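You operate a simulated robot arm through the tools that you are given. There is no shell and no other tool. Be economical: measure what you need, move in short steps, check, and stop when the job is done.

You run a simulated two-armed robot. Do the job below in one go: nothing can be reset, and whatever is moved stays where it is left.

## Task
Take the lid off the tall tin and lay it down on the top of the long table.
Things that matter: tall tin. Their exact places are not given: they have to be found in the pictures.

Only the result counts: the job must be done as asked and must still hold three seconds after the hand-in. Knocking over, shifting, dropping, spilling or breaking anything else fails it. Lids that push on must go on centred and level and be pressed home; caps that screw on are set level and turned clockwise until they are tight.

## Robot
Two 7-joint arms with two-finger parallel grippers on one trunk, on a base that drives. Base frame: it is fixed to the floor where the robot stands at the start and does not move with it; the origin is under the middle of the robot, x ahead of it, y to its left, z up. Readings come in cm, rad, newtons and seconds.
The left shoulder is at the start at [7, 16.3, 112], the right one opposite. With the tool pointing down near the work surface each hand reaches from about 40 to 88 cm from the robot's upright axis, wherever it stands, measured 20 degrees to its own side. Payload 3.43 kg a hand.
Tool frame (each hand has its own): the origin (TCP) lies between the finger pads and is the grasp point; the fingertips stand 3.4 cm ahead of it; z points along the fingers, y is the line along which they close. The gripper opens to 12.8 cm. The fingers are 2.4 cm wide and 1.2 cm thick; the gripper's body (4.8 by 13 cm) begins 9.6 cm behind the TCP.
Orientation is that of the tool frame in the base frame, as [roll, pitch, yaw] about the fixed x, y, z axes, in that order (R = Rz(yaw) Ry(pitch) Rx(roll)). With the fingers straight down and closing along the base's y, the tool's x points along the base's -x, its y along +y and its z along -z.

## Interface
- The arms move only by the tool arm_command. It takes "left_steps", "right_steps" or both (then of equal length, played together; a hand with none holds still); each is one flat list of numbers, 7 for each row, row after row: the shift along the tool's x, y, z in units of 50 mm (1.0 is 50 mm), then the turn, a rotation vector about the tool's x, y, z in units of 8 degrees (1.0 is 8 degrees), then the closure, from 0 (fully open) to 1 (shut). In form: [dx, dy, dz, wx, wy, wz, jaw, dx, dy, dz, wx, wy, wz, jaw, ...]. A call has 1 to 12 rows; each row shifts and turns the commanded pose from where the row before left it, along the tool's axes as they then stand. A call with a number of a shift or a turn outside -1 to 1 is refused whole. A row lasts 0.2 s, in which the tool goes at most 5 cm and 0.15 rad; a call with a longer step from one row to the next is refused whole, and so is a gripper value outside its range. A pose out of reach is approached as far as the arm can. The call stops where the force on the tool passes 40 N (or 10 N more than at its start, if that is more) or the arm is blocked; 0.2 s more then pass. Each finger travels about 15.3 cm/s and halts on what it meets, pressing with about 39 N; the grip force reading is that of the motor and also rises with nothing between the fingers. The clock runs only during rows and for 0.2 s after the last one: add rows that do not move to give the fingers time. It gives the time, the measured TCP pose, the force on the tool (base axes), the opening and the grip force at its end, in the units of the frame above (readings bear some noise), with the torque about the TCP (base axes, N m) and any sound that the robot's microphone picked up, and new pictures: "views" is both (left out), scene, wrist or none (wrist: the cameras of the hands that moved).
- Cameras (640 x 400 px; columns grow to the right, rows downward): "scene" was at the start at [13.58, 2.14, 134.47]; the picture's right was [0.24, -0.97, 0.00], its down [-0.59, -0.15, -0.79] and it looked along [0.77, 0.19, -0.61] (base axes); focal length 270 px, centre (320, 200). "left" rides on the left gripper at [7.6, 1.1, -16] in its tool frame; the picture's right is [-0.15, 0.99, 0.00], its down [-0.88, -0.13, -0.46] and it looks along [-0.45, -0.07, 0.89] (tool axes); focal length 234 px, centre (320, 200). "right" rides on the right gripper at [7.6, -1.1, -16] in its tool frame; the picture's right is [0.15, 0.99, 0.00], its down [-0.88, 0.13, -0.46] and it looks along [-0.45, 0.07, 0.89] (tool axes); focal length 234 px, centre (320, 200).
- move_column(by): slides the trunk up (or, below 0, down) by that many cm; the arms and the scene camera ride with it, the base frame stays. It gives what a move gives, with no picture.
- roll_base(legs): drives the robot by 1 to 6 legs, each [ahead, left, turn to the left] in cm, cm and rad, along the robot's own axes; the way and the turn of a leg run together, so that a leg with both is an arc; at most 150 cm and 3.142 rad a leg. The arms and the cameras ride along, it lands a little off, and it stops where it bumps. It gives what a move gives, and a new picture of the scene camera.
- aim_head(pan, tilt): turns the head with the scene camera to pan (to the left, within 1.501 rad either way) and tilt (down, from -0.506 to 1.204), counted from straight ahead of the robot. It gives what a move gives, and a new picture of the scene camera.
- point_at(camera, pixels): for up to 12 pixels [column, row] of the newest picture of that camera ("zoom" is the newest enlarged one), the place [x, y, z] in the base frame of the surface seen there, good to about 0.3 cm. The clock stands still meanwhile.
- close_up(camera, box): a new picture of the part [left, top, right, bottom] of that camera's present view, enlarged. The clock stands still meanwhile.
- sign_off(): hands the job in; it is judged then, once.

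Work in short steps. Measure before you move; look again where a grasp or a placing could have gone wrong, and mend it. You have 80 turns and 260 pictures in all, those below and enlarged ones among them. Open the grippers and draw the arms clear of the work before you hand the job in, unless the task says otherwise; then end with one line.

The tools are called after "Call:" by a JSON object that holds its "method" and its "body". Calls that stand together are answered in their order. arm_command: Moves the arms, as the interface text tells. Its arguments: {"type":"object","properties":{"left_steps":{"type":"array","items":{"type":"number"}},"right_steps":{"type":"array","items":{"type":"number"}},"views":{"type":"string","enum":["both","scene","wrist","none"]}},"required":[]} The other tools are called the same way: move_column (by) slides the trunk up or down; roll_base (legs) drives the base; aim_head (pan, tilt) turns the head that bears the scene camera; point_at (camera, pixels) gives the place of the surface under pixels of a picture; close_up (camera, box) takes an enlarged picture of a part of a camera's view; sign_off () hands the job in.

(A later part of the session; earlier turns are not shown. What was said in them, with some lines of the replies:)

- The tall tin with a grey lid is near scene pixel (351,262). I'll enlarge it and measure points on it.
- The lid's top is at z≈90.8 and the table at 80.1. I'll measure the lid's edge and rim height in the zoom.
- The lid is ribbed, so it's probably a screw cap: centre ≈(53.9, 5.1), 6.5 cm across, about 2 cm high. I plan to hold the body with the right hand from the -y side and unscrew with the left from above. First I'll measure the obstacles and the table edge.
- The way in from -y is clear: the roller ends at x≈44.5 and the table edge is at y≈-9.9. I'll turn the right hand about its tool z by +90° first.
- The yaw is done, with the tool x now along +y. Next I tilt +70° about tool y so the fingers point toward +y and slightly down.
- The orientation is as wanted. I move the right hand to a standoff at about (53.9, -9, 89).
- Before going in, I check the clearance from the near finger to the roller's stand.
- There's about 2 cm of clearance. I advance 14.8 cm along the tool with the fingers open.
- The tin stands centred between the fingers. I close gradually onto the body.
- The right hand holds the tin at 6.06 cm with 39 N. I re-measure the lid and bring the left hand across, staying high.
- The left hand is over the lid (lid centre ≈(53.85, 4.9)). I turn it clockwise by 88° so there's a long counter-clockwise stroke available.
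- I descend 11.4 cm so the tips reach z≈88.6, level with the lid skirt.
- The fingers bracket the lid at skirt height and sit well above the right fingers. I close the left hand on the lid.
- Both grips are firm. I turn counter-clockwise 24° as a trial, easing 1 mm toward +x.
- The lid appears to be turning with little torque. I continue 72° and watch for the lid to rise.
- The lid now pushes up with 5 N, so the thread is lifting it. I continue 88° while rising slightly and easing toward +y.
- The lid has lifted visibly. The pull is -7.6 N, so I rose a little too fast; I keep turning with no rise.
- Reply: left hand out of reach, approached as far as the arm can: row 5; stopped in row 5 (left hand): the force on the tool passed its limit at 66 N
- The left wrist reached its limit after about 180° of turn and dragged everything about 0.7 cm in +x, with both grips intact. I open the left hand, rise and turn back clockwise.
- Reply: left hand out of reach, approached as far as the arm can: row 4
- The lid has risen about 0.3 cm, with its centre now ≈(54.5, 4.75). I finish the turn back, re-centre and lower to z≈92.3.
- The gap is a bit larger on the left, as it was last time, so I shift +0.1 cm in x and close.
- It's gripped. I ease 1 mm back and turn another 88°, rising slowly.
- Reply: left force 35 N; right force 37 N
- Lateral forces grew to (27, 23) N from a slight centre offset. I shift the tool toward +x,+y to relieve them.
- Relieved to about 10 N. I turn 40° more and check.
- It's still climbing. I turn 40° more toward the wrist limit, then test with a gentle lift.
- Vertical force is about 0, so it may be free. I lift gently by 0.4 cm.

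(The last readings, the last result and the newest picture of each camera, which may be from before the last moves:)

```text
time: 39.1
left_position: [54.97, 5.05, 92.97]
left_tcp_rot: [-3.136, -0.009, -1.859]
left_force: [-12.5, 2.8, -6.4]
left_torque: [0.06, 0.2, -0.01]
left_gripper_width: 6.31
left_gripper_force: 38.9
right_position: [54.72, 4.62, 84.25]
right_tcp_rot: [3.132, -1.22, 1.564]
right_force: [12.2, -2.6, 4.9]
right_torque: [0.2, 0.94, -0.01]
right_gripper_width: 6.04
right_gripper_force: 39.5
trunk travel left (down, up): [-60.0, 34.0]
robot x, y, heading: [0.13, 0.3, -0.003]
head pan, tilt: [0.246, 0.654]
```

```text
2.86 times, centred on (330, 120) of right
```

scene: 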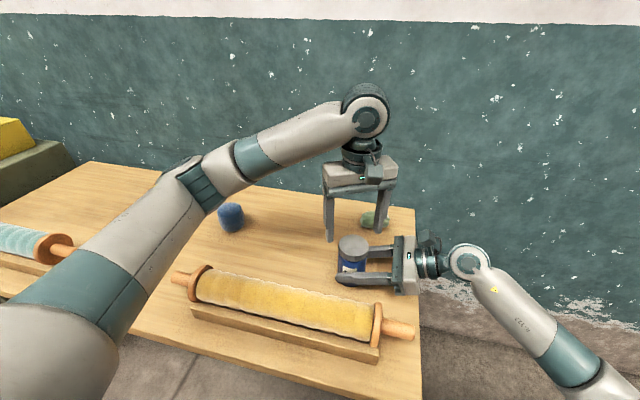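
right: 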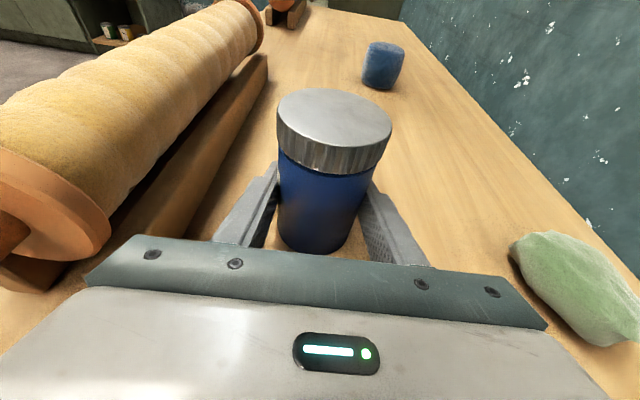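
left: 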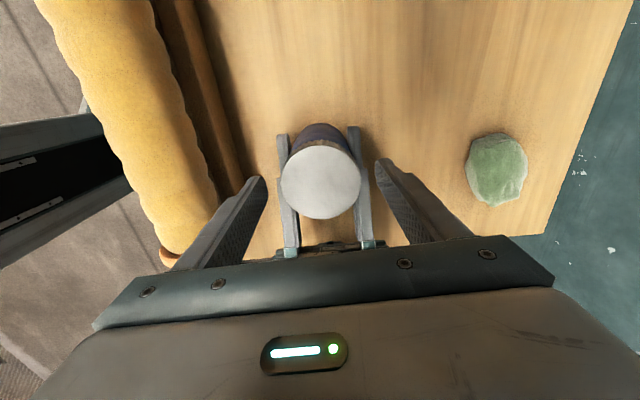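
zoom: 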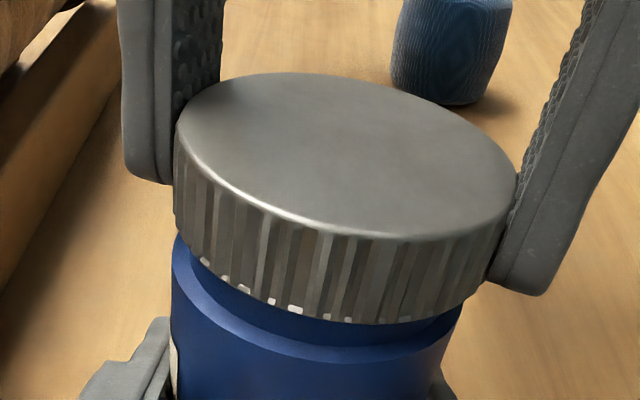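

The lid rises with the hand and the neck shows. I keep lifting in small steps, easing toward -x.

Call:
{"method": "arm_command", "body": {"left_steps": [0.006, 0.02, -0.05, 0, 0, 0, 1, 0, 0.01, -0.06, 0, 0, 0, 1, 0, 0, -0.06, 0, 0, 0, 1, 0, 0, -0.08, 0, 0, 0, 1, 0, 0, -0.1, 0, 0, 0, 1, 0, 0, -0.15, 0, 0, 0, 1, 0, 0, 0, 0, 0, 0, 1], "views": "none"}}

Call:
{"method": "close_up", "body": {"camera": "right", "box": [220, 50, 440, 190]}}

```text
time: 40.7
left_position: [54.8, 5.06, 95.48]
left_tcp_rot: [-3.135, -0.007, -1.859]
left_force: [0.4, 0.8, -0.4]
left_torque: [0.03, -0.01, 0.03]
left_gripper_width: 6.34
left_gripper_force: 38.9
right_position: [54.72, 4.61, 84.24]
right_tcp_rot: [3.134, -1.22, 1.564]
right_force: [-1.1, 0.1, 0.7]
right_torque: [0.0, 0.05, -0.01]
right_gripper_width: 6.06
right_gripper_force: 39.0
trunk travel left (down, up): [-60.0, 34.0]
robot x, y, heading: [0.29, 0.23, -0.001]
head pan, tilt: [0.246, 0.654]
```

```text
2.86 times, centred on (330, 120) of right
```

zoom: 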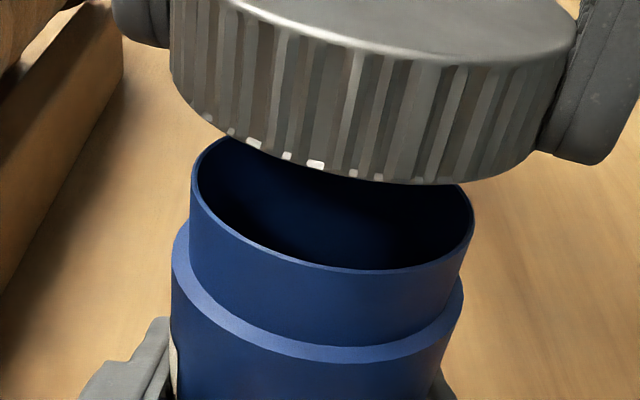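

The lid is off and the tin stays in the right hand. I raise 4 cm and turn back about 73° to square the left hand.

Call:
{"method": "arm_command", "body": {"left_steps": [0, 0, -0.4, 0, 0, 0, 1, 0, 0, -0.4, 0, 0, 0, 1, 0, 0, 0, 0, 0, 1, 1, 0, 0, 0, 0, 0, 1, 1, 0, 0, 0, 0, 0, 1, 1, 0, 0, 0, 0, 0, 1, 1, 0, 0, 0, 0, 0, 1, 1, 0, 0, 0, 0, 0, 1, 1, 0, 0, 0, 0, 0, 1, 1, 0, 0, 0, 0, 0, 1, 1, 0, 0, 0, 0, 0, 1, 1, 0, 0, 0, 0, 0, 0.18, 1], "views": "both"}}

```text
time: 43.3
left_position: [54.84, 5.04, 99.31]
left_tcp_rot: [-3.133, 0.003, 3.139]
left_force: [-0.6, 0.0, -0.5]
left_torque: [0.0, -0.01, 0.0]
left_gripper_width: 6.33
left_gripper_force: 38.8
right_position: [54.63, 4.53, 84.14]
right_tcp_rot: [3.133, -1.219, 1.565]
right_force: [0.4, -0.7, 0.4]
right_torque: [0.02, -0.02, -0.03]
right_gripper_width: 6.05
right_gripper_force: 39.0
trunk travel left (down, up): [-60.0, 34.0]
robot x, y, heading: [-0.46, 0.17, -0.002]
head pan, tilt: [0.246, 0.654]
```

scene: 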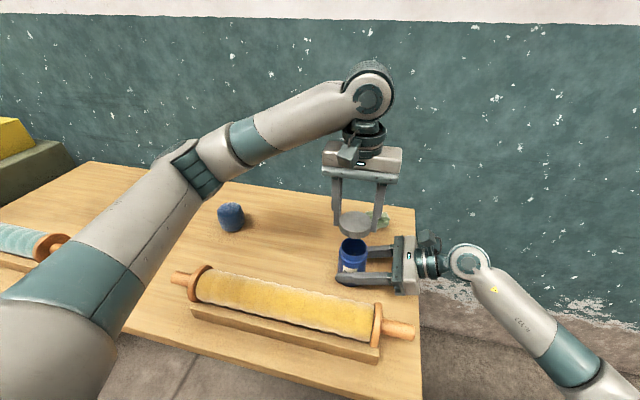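
left: 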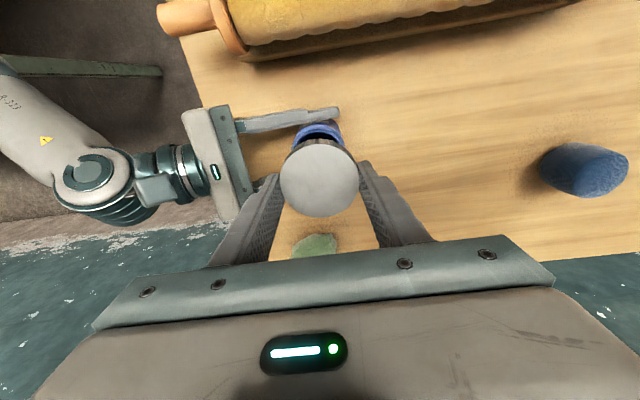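

The lid is held level. I carry it to about (61, 21) over clear table and descend to z≈85.5.

Call:
{"method": "arm_command", "body": {"left_steps": [-0.248, 0.64, 0, 0, 0, 0, 1, -0.248, 0.64, 0, 0, 0, 0, 1, -0.248, 0.64, 0, 0, 0, 0, 1, -0.248, 0.64, 0, 0, 0, 0, 1, -0.248, 0.64, 0, 0, 0, 0, 1, 0, 0, 0.7, 0, 0, 0, 1, 0, 0, 0.7, 0, 0, 0, 1, 0, 0, 0.7, 0, 0, 0, 1, 0, 0, 0.66, 0, 0, 0, 1, 0, 0, 0, 0, 0, 0, 1], "views": "both"}}

Call:
{"method": "close_up", "body": {"camera": "right", "box": [240, 0, 480, 150]}}

```text
time: 45.5
left_position: [60.91, 20.97, 85.4]
left_tcp_rot: [-3.132, 0.005, -3.141]
left_force: [0.4, -0.2, 0.1]
left_torque: [-0.01, -0.02, 0.0]
left_gripper_width: 6.33
left_gripper_force: 38.7
right_position: [54.72, 4.57, 84.18]
right_tcp_rot: [3.132, -1.221, 1.563]
right_force: [0.2, 0.0, -0.7]
right_torque: [-0.02, 0.0, -0.01]
right_gripper_width: 6.03
right_gripper_force: 38.9
trunk travel left (down, up): [-60.0, 34.0]
robot x, y, heading: [-0.17, 0.01, 0.003]
head pan, tilt: [0.246, 0.654]
```

scene: 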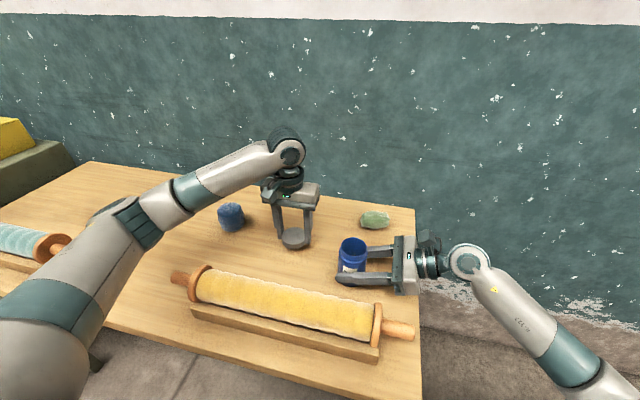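
left: 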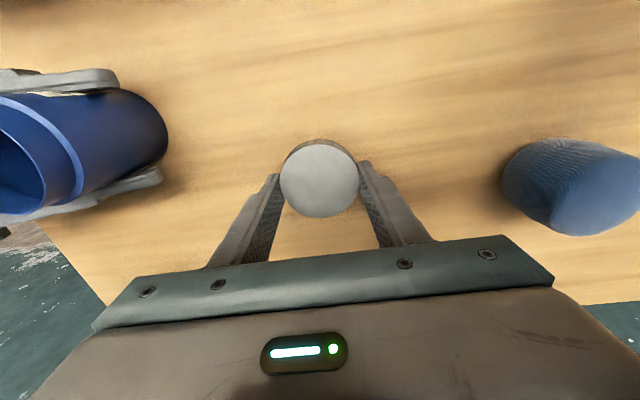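

```text
2.67 times, centred on (360, 75) of right
```

zoom: 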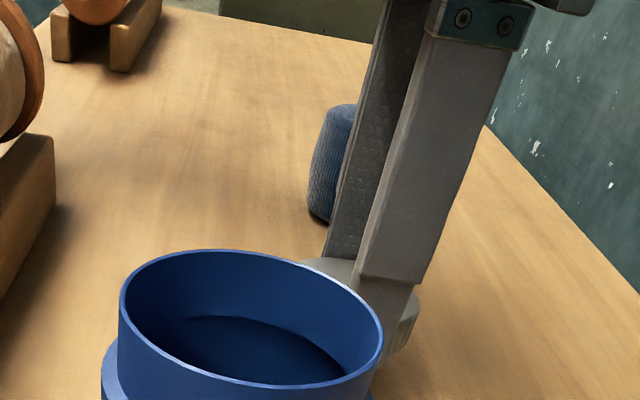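

I'm about 1.8 cm above contact over clear table. I measure the lid top, and lower gently by 1.6 cm.

Call:
{"method": "point_at", "body": {"camera": "left", "pixels": [[319, 180], [319, 210], [319, 150]]}}

Call:
{"method": "arm_command", "body": {"left_steps": [0, 0, 0.12, 0, 0, 0, 1, 0, 0, 0.1, 0, 0, 0, 1, 0, 0, 0.06, 0, 0, 0, 1, 0, 0, 0.04, 0, 0, 0, 1, 0, 0, 0, 0, 0, 0, 1], "views": "wrist"}}

Call:
{"method": "point_at", "body": {"camera": "left", "pixels": [[319, 180], [319, 210], [319, 150]]}}

```text
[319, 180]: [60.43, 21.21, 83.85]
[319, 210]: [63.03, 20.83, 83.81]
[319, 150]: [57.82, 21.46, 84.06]
```

```text
time: 46.7
left_position: [61.0, 20.99, 83.79]
left_tcp_rot: [-3.134, 0.004, 3.14]
left_force: [-0.4, 1.0, 0.5]
left_torque: [0.01, 0.0, 0.0]
left_gripper_width: 6.32
left_gripper_force: 39.3
right_position: [54.72, 4.63, 84.17]
right_tcp_rot: [3.133, -1.218, 1.564]
right_force: [-0.4, 0.2, -0.2]
right_torque: [0.02, -0.02, -0.04]
right_gripper_width: 6.06
right_gripper_force: 39.2
trunk travel left (down, up): [-60.0, 34.0]
robot x, y, heading: [-0.03, -0.38, -0.002]
head pan, tilt: [0.246, 0.654]
```

left: 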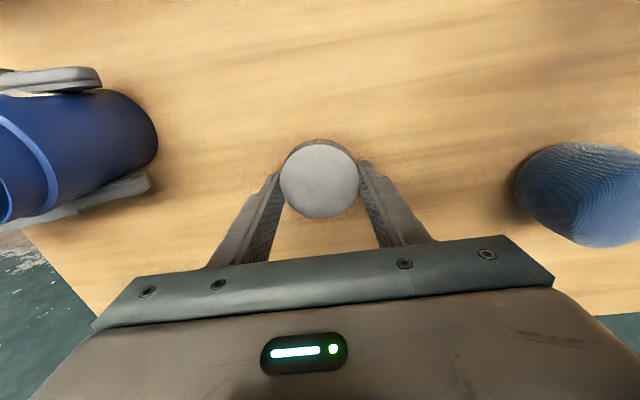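

```text
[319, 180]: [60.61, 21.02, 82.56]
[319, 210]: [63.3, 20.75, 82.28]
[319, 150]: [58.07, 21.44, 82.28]
```

The lid's bottom should be 1–3 mm above the table. I lower in half-millimetre steps until contact.

Call:
{"method": "arm_command", "body": {"left_steps": [0, 0, 0.015, 0, 0, 0, 1, 0, 0, 0.015, 0, 0, 0, 1, 0, 0, 0, 0, 0, 0, 1], "views": "none"}}

Call:
{"method": "arm_command", "body": {"left_steps": [0, 0, 0.012, 0, 0, 0, 1, 0, 0, 0, 0, 0, 0, 1], "views": "none"}}

```text
time: 47.5
left_position: [60.98, 21.04, 83.75]
left_tcp_rot: [-3.133, 0.004, -3.141]
left_force: [0.7, 0.1, 0.3]
left_torque: [-0.01, 0.0, 0.0]
left_gripper_width: 6.33
left_gripper_force: 39.0
right_position: [54.72, 4.53, 84.01]
right_tcp_rot: [3.133, -1.22, 1.562]
right_force: [-0.1, 0.1, 0.3]
right_torque: [0.02, 0.03, -0.04]
right_gripper_width: 6.06
right_gripper_force: 39.7
trunk travel left (down, up): [-60.0, 34.0]
robot x, y, heading: [0.05, 0.11, 0.0]
head pan, tilt: [0.246, 0.654]
```

```text
time: 48.1
left_position: [60.94, 20.94, 83.6]
left_tcp_rot: [-3.133, 0.003, -3.141]
left_force: [1.0, 0.2, 0.5]
left_torque: [-0.03, 0.02, 0.03]
left_gripper_width: 6.36
left_gripper_force: 38.7
right_position: [54.75, 4.72, 84.22]
right_tcp_rot: [3.132, -1.219, 1.563]
right_force: [1.2, 0.2, 0.3]
right_torque: [0.06, -0.02, 0.0]
right_gripper_width: 6.05
right_gripper_force: 39.2
trunk travel left (down, up): [-60.0, 34.0]
robot x, y, heading: [0.27, 0.06, -0.006]
head pan, tilt: [0.246, 0.654]
```

No contact yet, so I lower another 1.5 mm.

Call:
{"method": "arm_command", "body": {"left_steps": [0, 0, 0.015, 0, 0, 0, 1, 0, 0, 0.015, 0, 0, 0, 1, 0, 0, 0, 0, 0, 0, 1], "views": "none"}}

Call:
{"method": "close_up", "body": {"camera": "scene", "box": [255, 195, 345, 260]}}

```text
time: 48.9
left_position: [61.01, 20.99, 83.59]
left_tcp_rot: [-3.132, 0.003, 3.14]
left_force: [-0.2, -0.6, -0.5]
left_torque: [0.01, -0.01, -0.01]
left_gripper_width: 6.3
left_gripper_force: 39.3
right_position: [54.6, 4.74, 84.1]
right_tcp_rot: [3.133, -1.217, 1.564]
right_force: [-0.4, 0.3, -0.8]
right_torque: [0.02, 0.04, 0.0]
right_gripper_width: 6.05
right_gripper_force: 39.1
trunk travel left (down, up): [-60.0, 34.0]
robot x, y, heading: [0.16, 0.09, 0.003]
head pan, tilt: [0.246, 0.654]
```

```text
6.15 times, centred on (300, 228) of scene
```

zoom: 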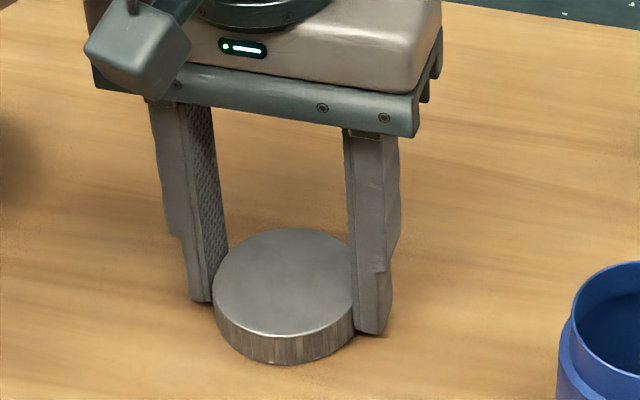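

Very close, still with no force. I continue down another 1.5 mm.

Call:
{"method": "arm_command", "body": {"left_steps": [0, 0, 0.015, 0, 0, 0, 1, 0, 0, 0.015, 0, 0, 0, 1, 0, 0, 0, 0, 0, 0, 1], "views": "none"}}

Call:
{"method": "close_up", "body": {"camera": "right", "box": [320, 40, 440, 130]}}

```text
time: 49.7
left_position: [61.05, 21.01, 83.57]
left_tcp_rot: [-3.132, 0.004, 3.141]
left_force: [-0.1, 0.8, 6.3]
left_torque: [0.32, 0.1, -0.01]
left_gripper_width: 6.32
left_gripper_force: 38.8
right_position: [54.64, 4.58, 84.15]
right_tcp_rot: [3.13, -1.221, 1.566]
right_force: [-0.2, 0.8, 0.1]
right_torque: [-0.01, 0.0, -0.01]
right_gripper_width: 6.05
right_gripper_force: 39.2
trunk travel left (down, up): [-60.0, 34.0]
robot x, y, heading: [0.16, 0.11, -0.004]
head pan, tilt: [0.246, 0.654]
```

```text
4.44 times, centred on (380, 85) of right
```

zoom: 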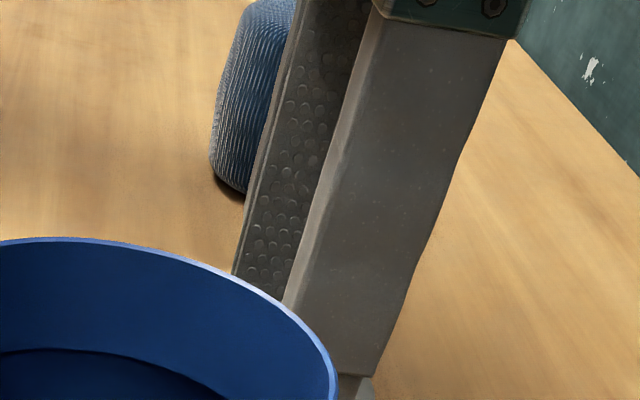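

Contact at 6 N. I open the left hand gently and rise.

Call:
{"method": "arm_command", "body": {"left_steps": [0, 0, 0, 0, 0, 0, 0.45, 0, 0, 0, 0, 0, 0, 0.35, 0, 0, 0, 0, 0, 0, 0.25, 0, 0, -0.3, 0, 0, 0, 0.25, 0, 0, -0.7, 0, 0, 0, 0.25, 0, 0, -0.8, 0, 0, 0, 0.25, 0, 0, -0.8, 0, 0, 0, 0.25, 0, 0, 0, 0, 0, 0, 0.25], "views": "both"}}

```text
time: 51.5
left_position: [60.88, 20.95, 96.37]
left_tcp_rot: [-3.133, 0.004, 3.14]
left_force: [-0.8, -0.3, -0.3]
left_torque: [0.01, -0.04, 0.0]
left_gripper_width: 9.6
left_gripper_force: 0.1
right_position: [54.71, 4.58, 84.04]
right_tcp_rot: [3.134, -1.221, 1.562]
right_force: [0.1, 0.5, 1.2]
right_torque: [-0.02, -0.02, 0.04]
right_gripper_width: 6.06
right_gripper_force: 39.2
trunk travel left (down, up): [-60.0, 34.0]
robot x, y, heading: [0.15, -0.03, -0.002]
head pan, tilt: [0.246, 0.654]
```

scene: 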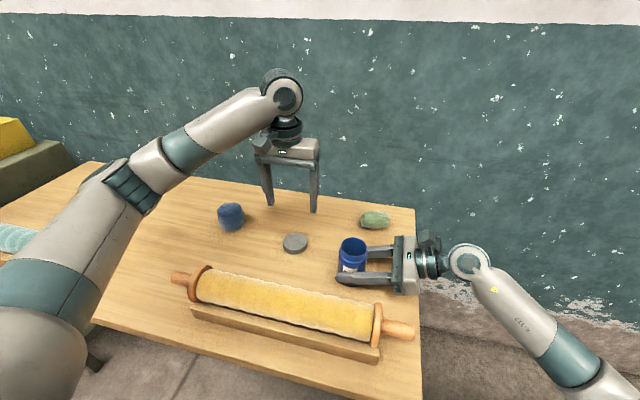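
left: 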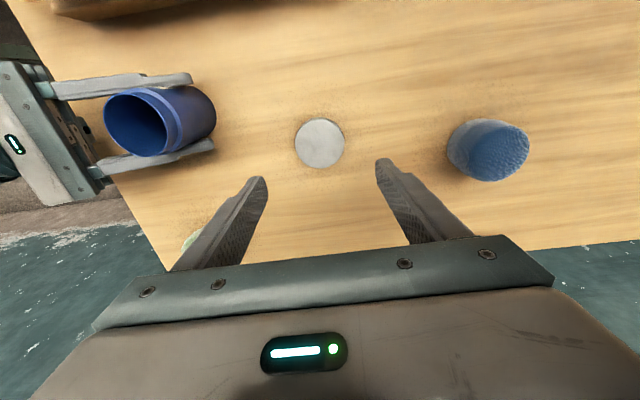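

The lid lies flat on the table. I open the right hand gradually and look before withdrawing.

Call:
{"method": "arm_command", "body": {"right_steps": [0, 0, 0, 0, 0, 0, 0.48, 0, 0, 0, 0, 0, 0, 0.4, 0, 0, 0, 0, 0, 0, 0.25, 0, 0, 0, 0, 0, 0, 0.1, 0, 0, 0, 0, 0, 0, 0.1], "left_steps": [0, 0.5, -0.2, 0, 0, 0, 0.25, 0, 0.5, -0.2, 0, 0, 0, 0.25, 0, 0.5, -0.2, 0, 0, 0, 0.25, 0, 0.5, -0.2, 0, 0, 0, 0.25, 0, 0.5, -0.2, 0, 0, 0, 0.25], "views": "both"}}

```text
time: 52.7
left_position: [60.85, 33.83, 101.29]
left_tcp_rot: [-3.133, 0.004, 3.141]
left_force: [-1.1, 0.6, 0.4]
left_torque: [-0.01, -0.01, -0.01]
left_gripper_width: 9.61
left_gripper_force: 0.1
right_position: [54.65, 4.67, 84.18]
right_tcp_rot: [3.13, -1.217, 1.565]
right_force: [-0.6, -0.2, -0.3]
right_torque: [-0.03, -0.05, -0.04]
right_gripper_width: 11.55
right_gripper_force: 0.1
trunk travel left (down, up): [-60.0, 34.0]
robot x, y, heading: [-0.08, -0.03, 0.003]
head pan, tilt: [0.246, 0.654]
```

scene: 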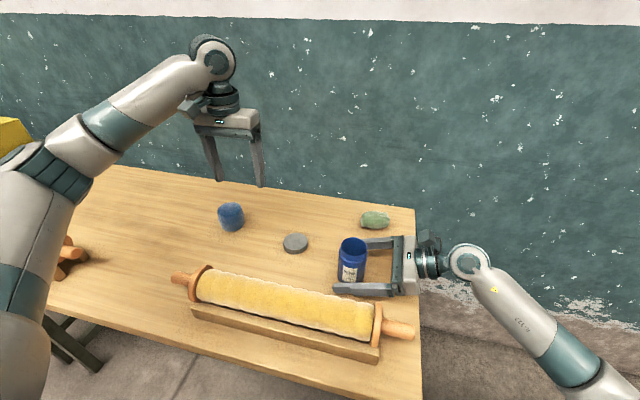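
right: 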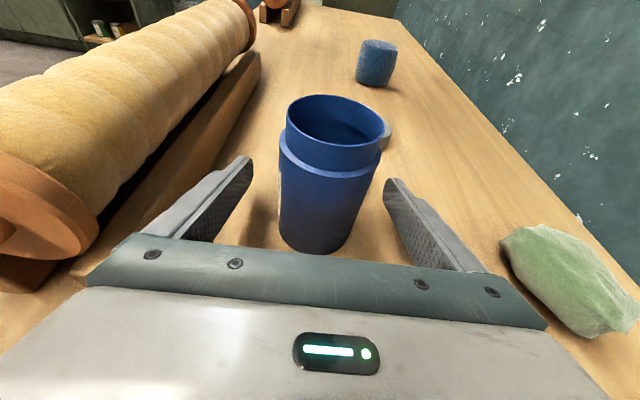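
left: 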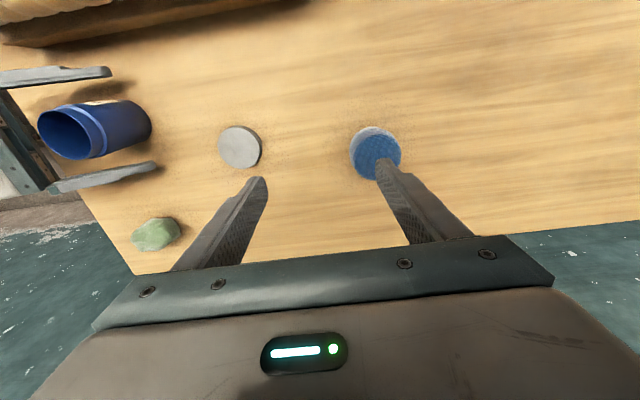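

The tin stands upright and free. I withdraw the right hand straight back along its axis and then up, and open both grippers.

Call:
{"method": "arm_command", "body": {"right_steps": [0, 0, -0.6, 0, 0, 0, 0.1, 0, 0, -0.7, 0, 0, 0, 0.1, 0, 0, -0.8, 0, 0, 0, 0.1, 0, 0, -0.8, 0, 0, 0, 0.1, 0, 0, -0.8, 0, 0, 0, 0.1, 0.5, 0, -0.4, 0, 0, 0, 0, 0.5, 0, -0.2, 0, 0, 0, 0, 0, 0, 0, 0, 0, 0, 0], "left_steps": [0, 0.5, -0.2, 0, 0, 0, 0.25, 0, 0.5, 0, 0, 0, 0, 0.25, 0, 0.5, 0, 0, 0, 0, 0, 0, 0.4, 0, 0, 0, 0, 0, 0, 0, 0, 0, 0, 0, 0, 0, 0, 0, 0, 0, 0, 0, 0, 0, 0, 0, 0, 0, 0, 0, 0, 0, 0, 0, 0, 0], "views": "both"}}

Call:
{"method": "close_up", "body": {"camera": "scene", "box": [200, 185, 424, 325]}}

```text
time: 54.5
left_position: [60.92, 43.1, 102.18]
left_tcp_rot: [-3.133, 0.003, 3.141]
left_force: [0.3, -0.6, 0.3]
left_torque: [-0.01, 0.0, -0.01]
left_gripper_width: 12.8
left_gripper_force: 0.0
right_position: [54.45, -13.88, 96.14]
right_tcp_rot: [3.133, -1.22, 1.562]
right_force: [0.0, 0.9, 0.1]
right_torque: [0.0, -0.02, 0.0]
right_gripper_width: 12.8
right_gripper_force: 0.0
trunk travel left (down, up): [-60.0, 34.0]
robot x, y, heading: [-0.32, 0.08, -0.002]
head pan, tilt: [0.246, 0.654]
```

scene: 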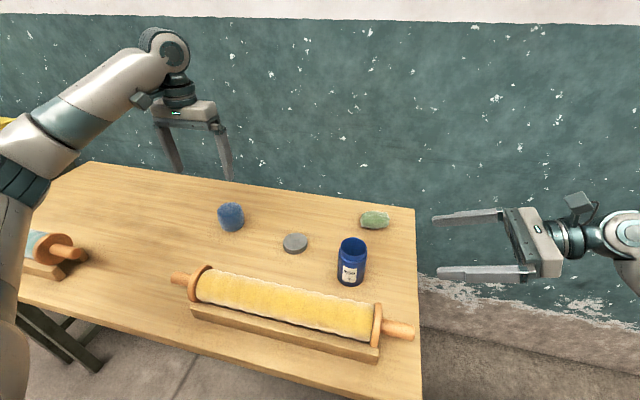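
right: 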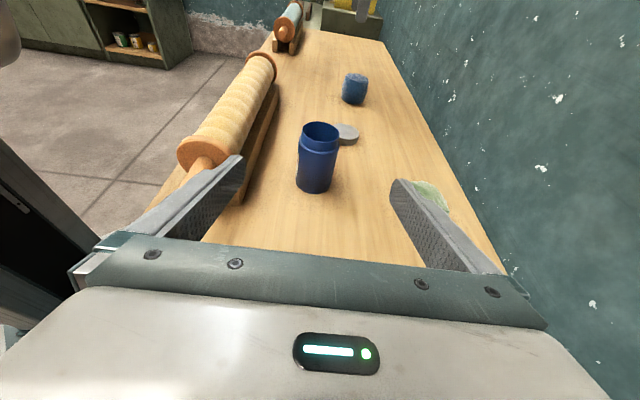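
left: 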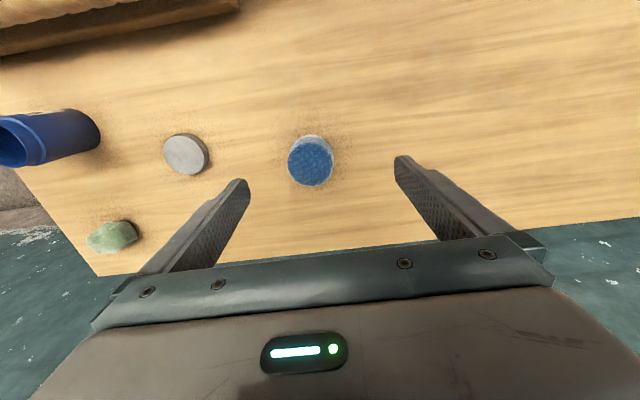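

```text
2.86 times, centred on (312, 255) of scene
```

zoom: 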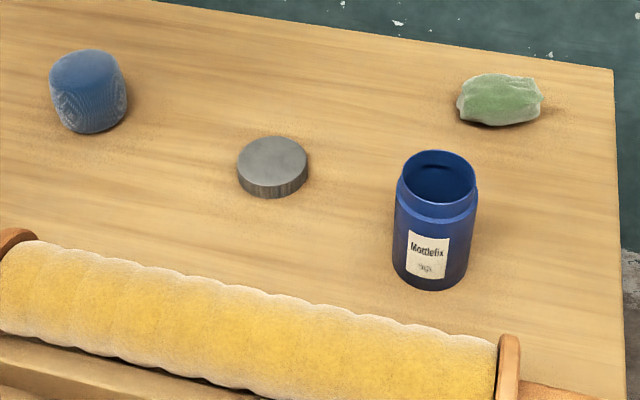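

The lid lies flat on the table, the tin stands upright, nothing else has moved, and both hands are clear. I hand in.

Call:
{"method": "sign_off", "body": {}}

```text
The job is handed in.
```

I unscrewed the lid from the tall tin and laid it flat on the long table. The tin stands upright, about 0.7 cm from where it started, and nothing else was moved.
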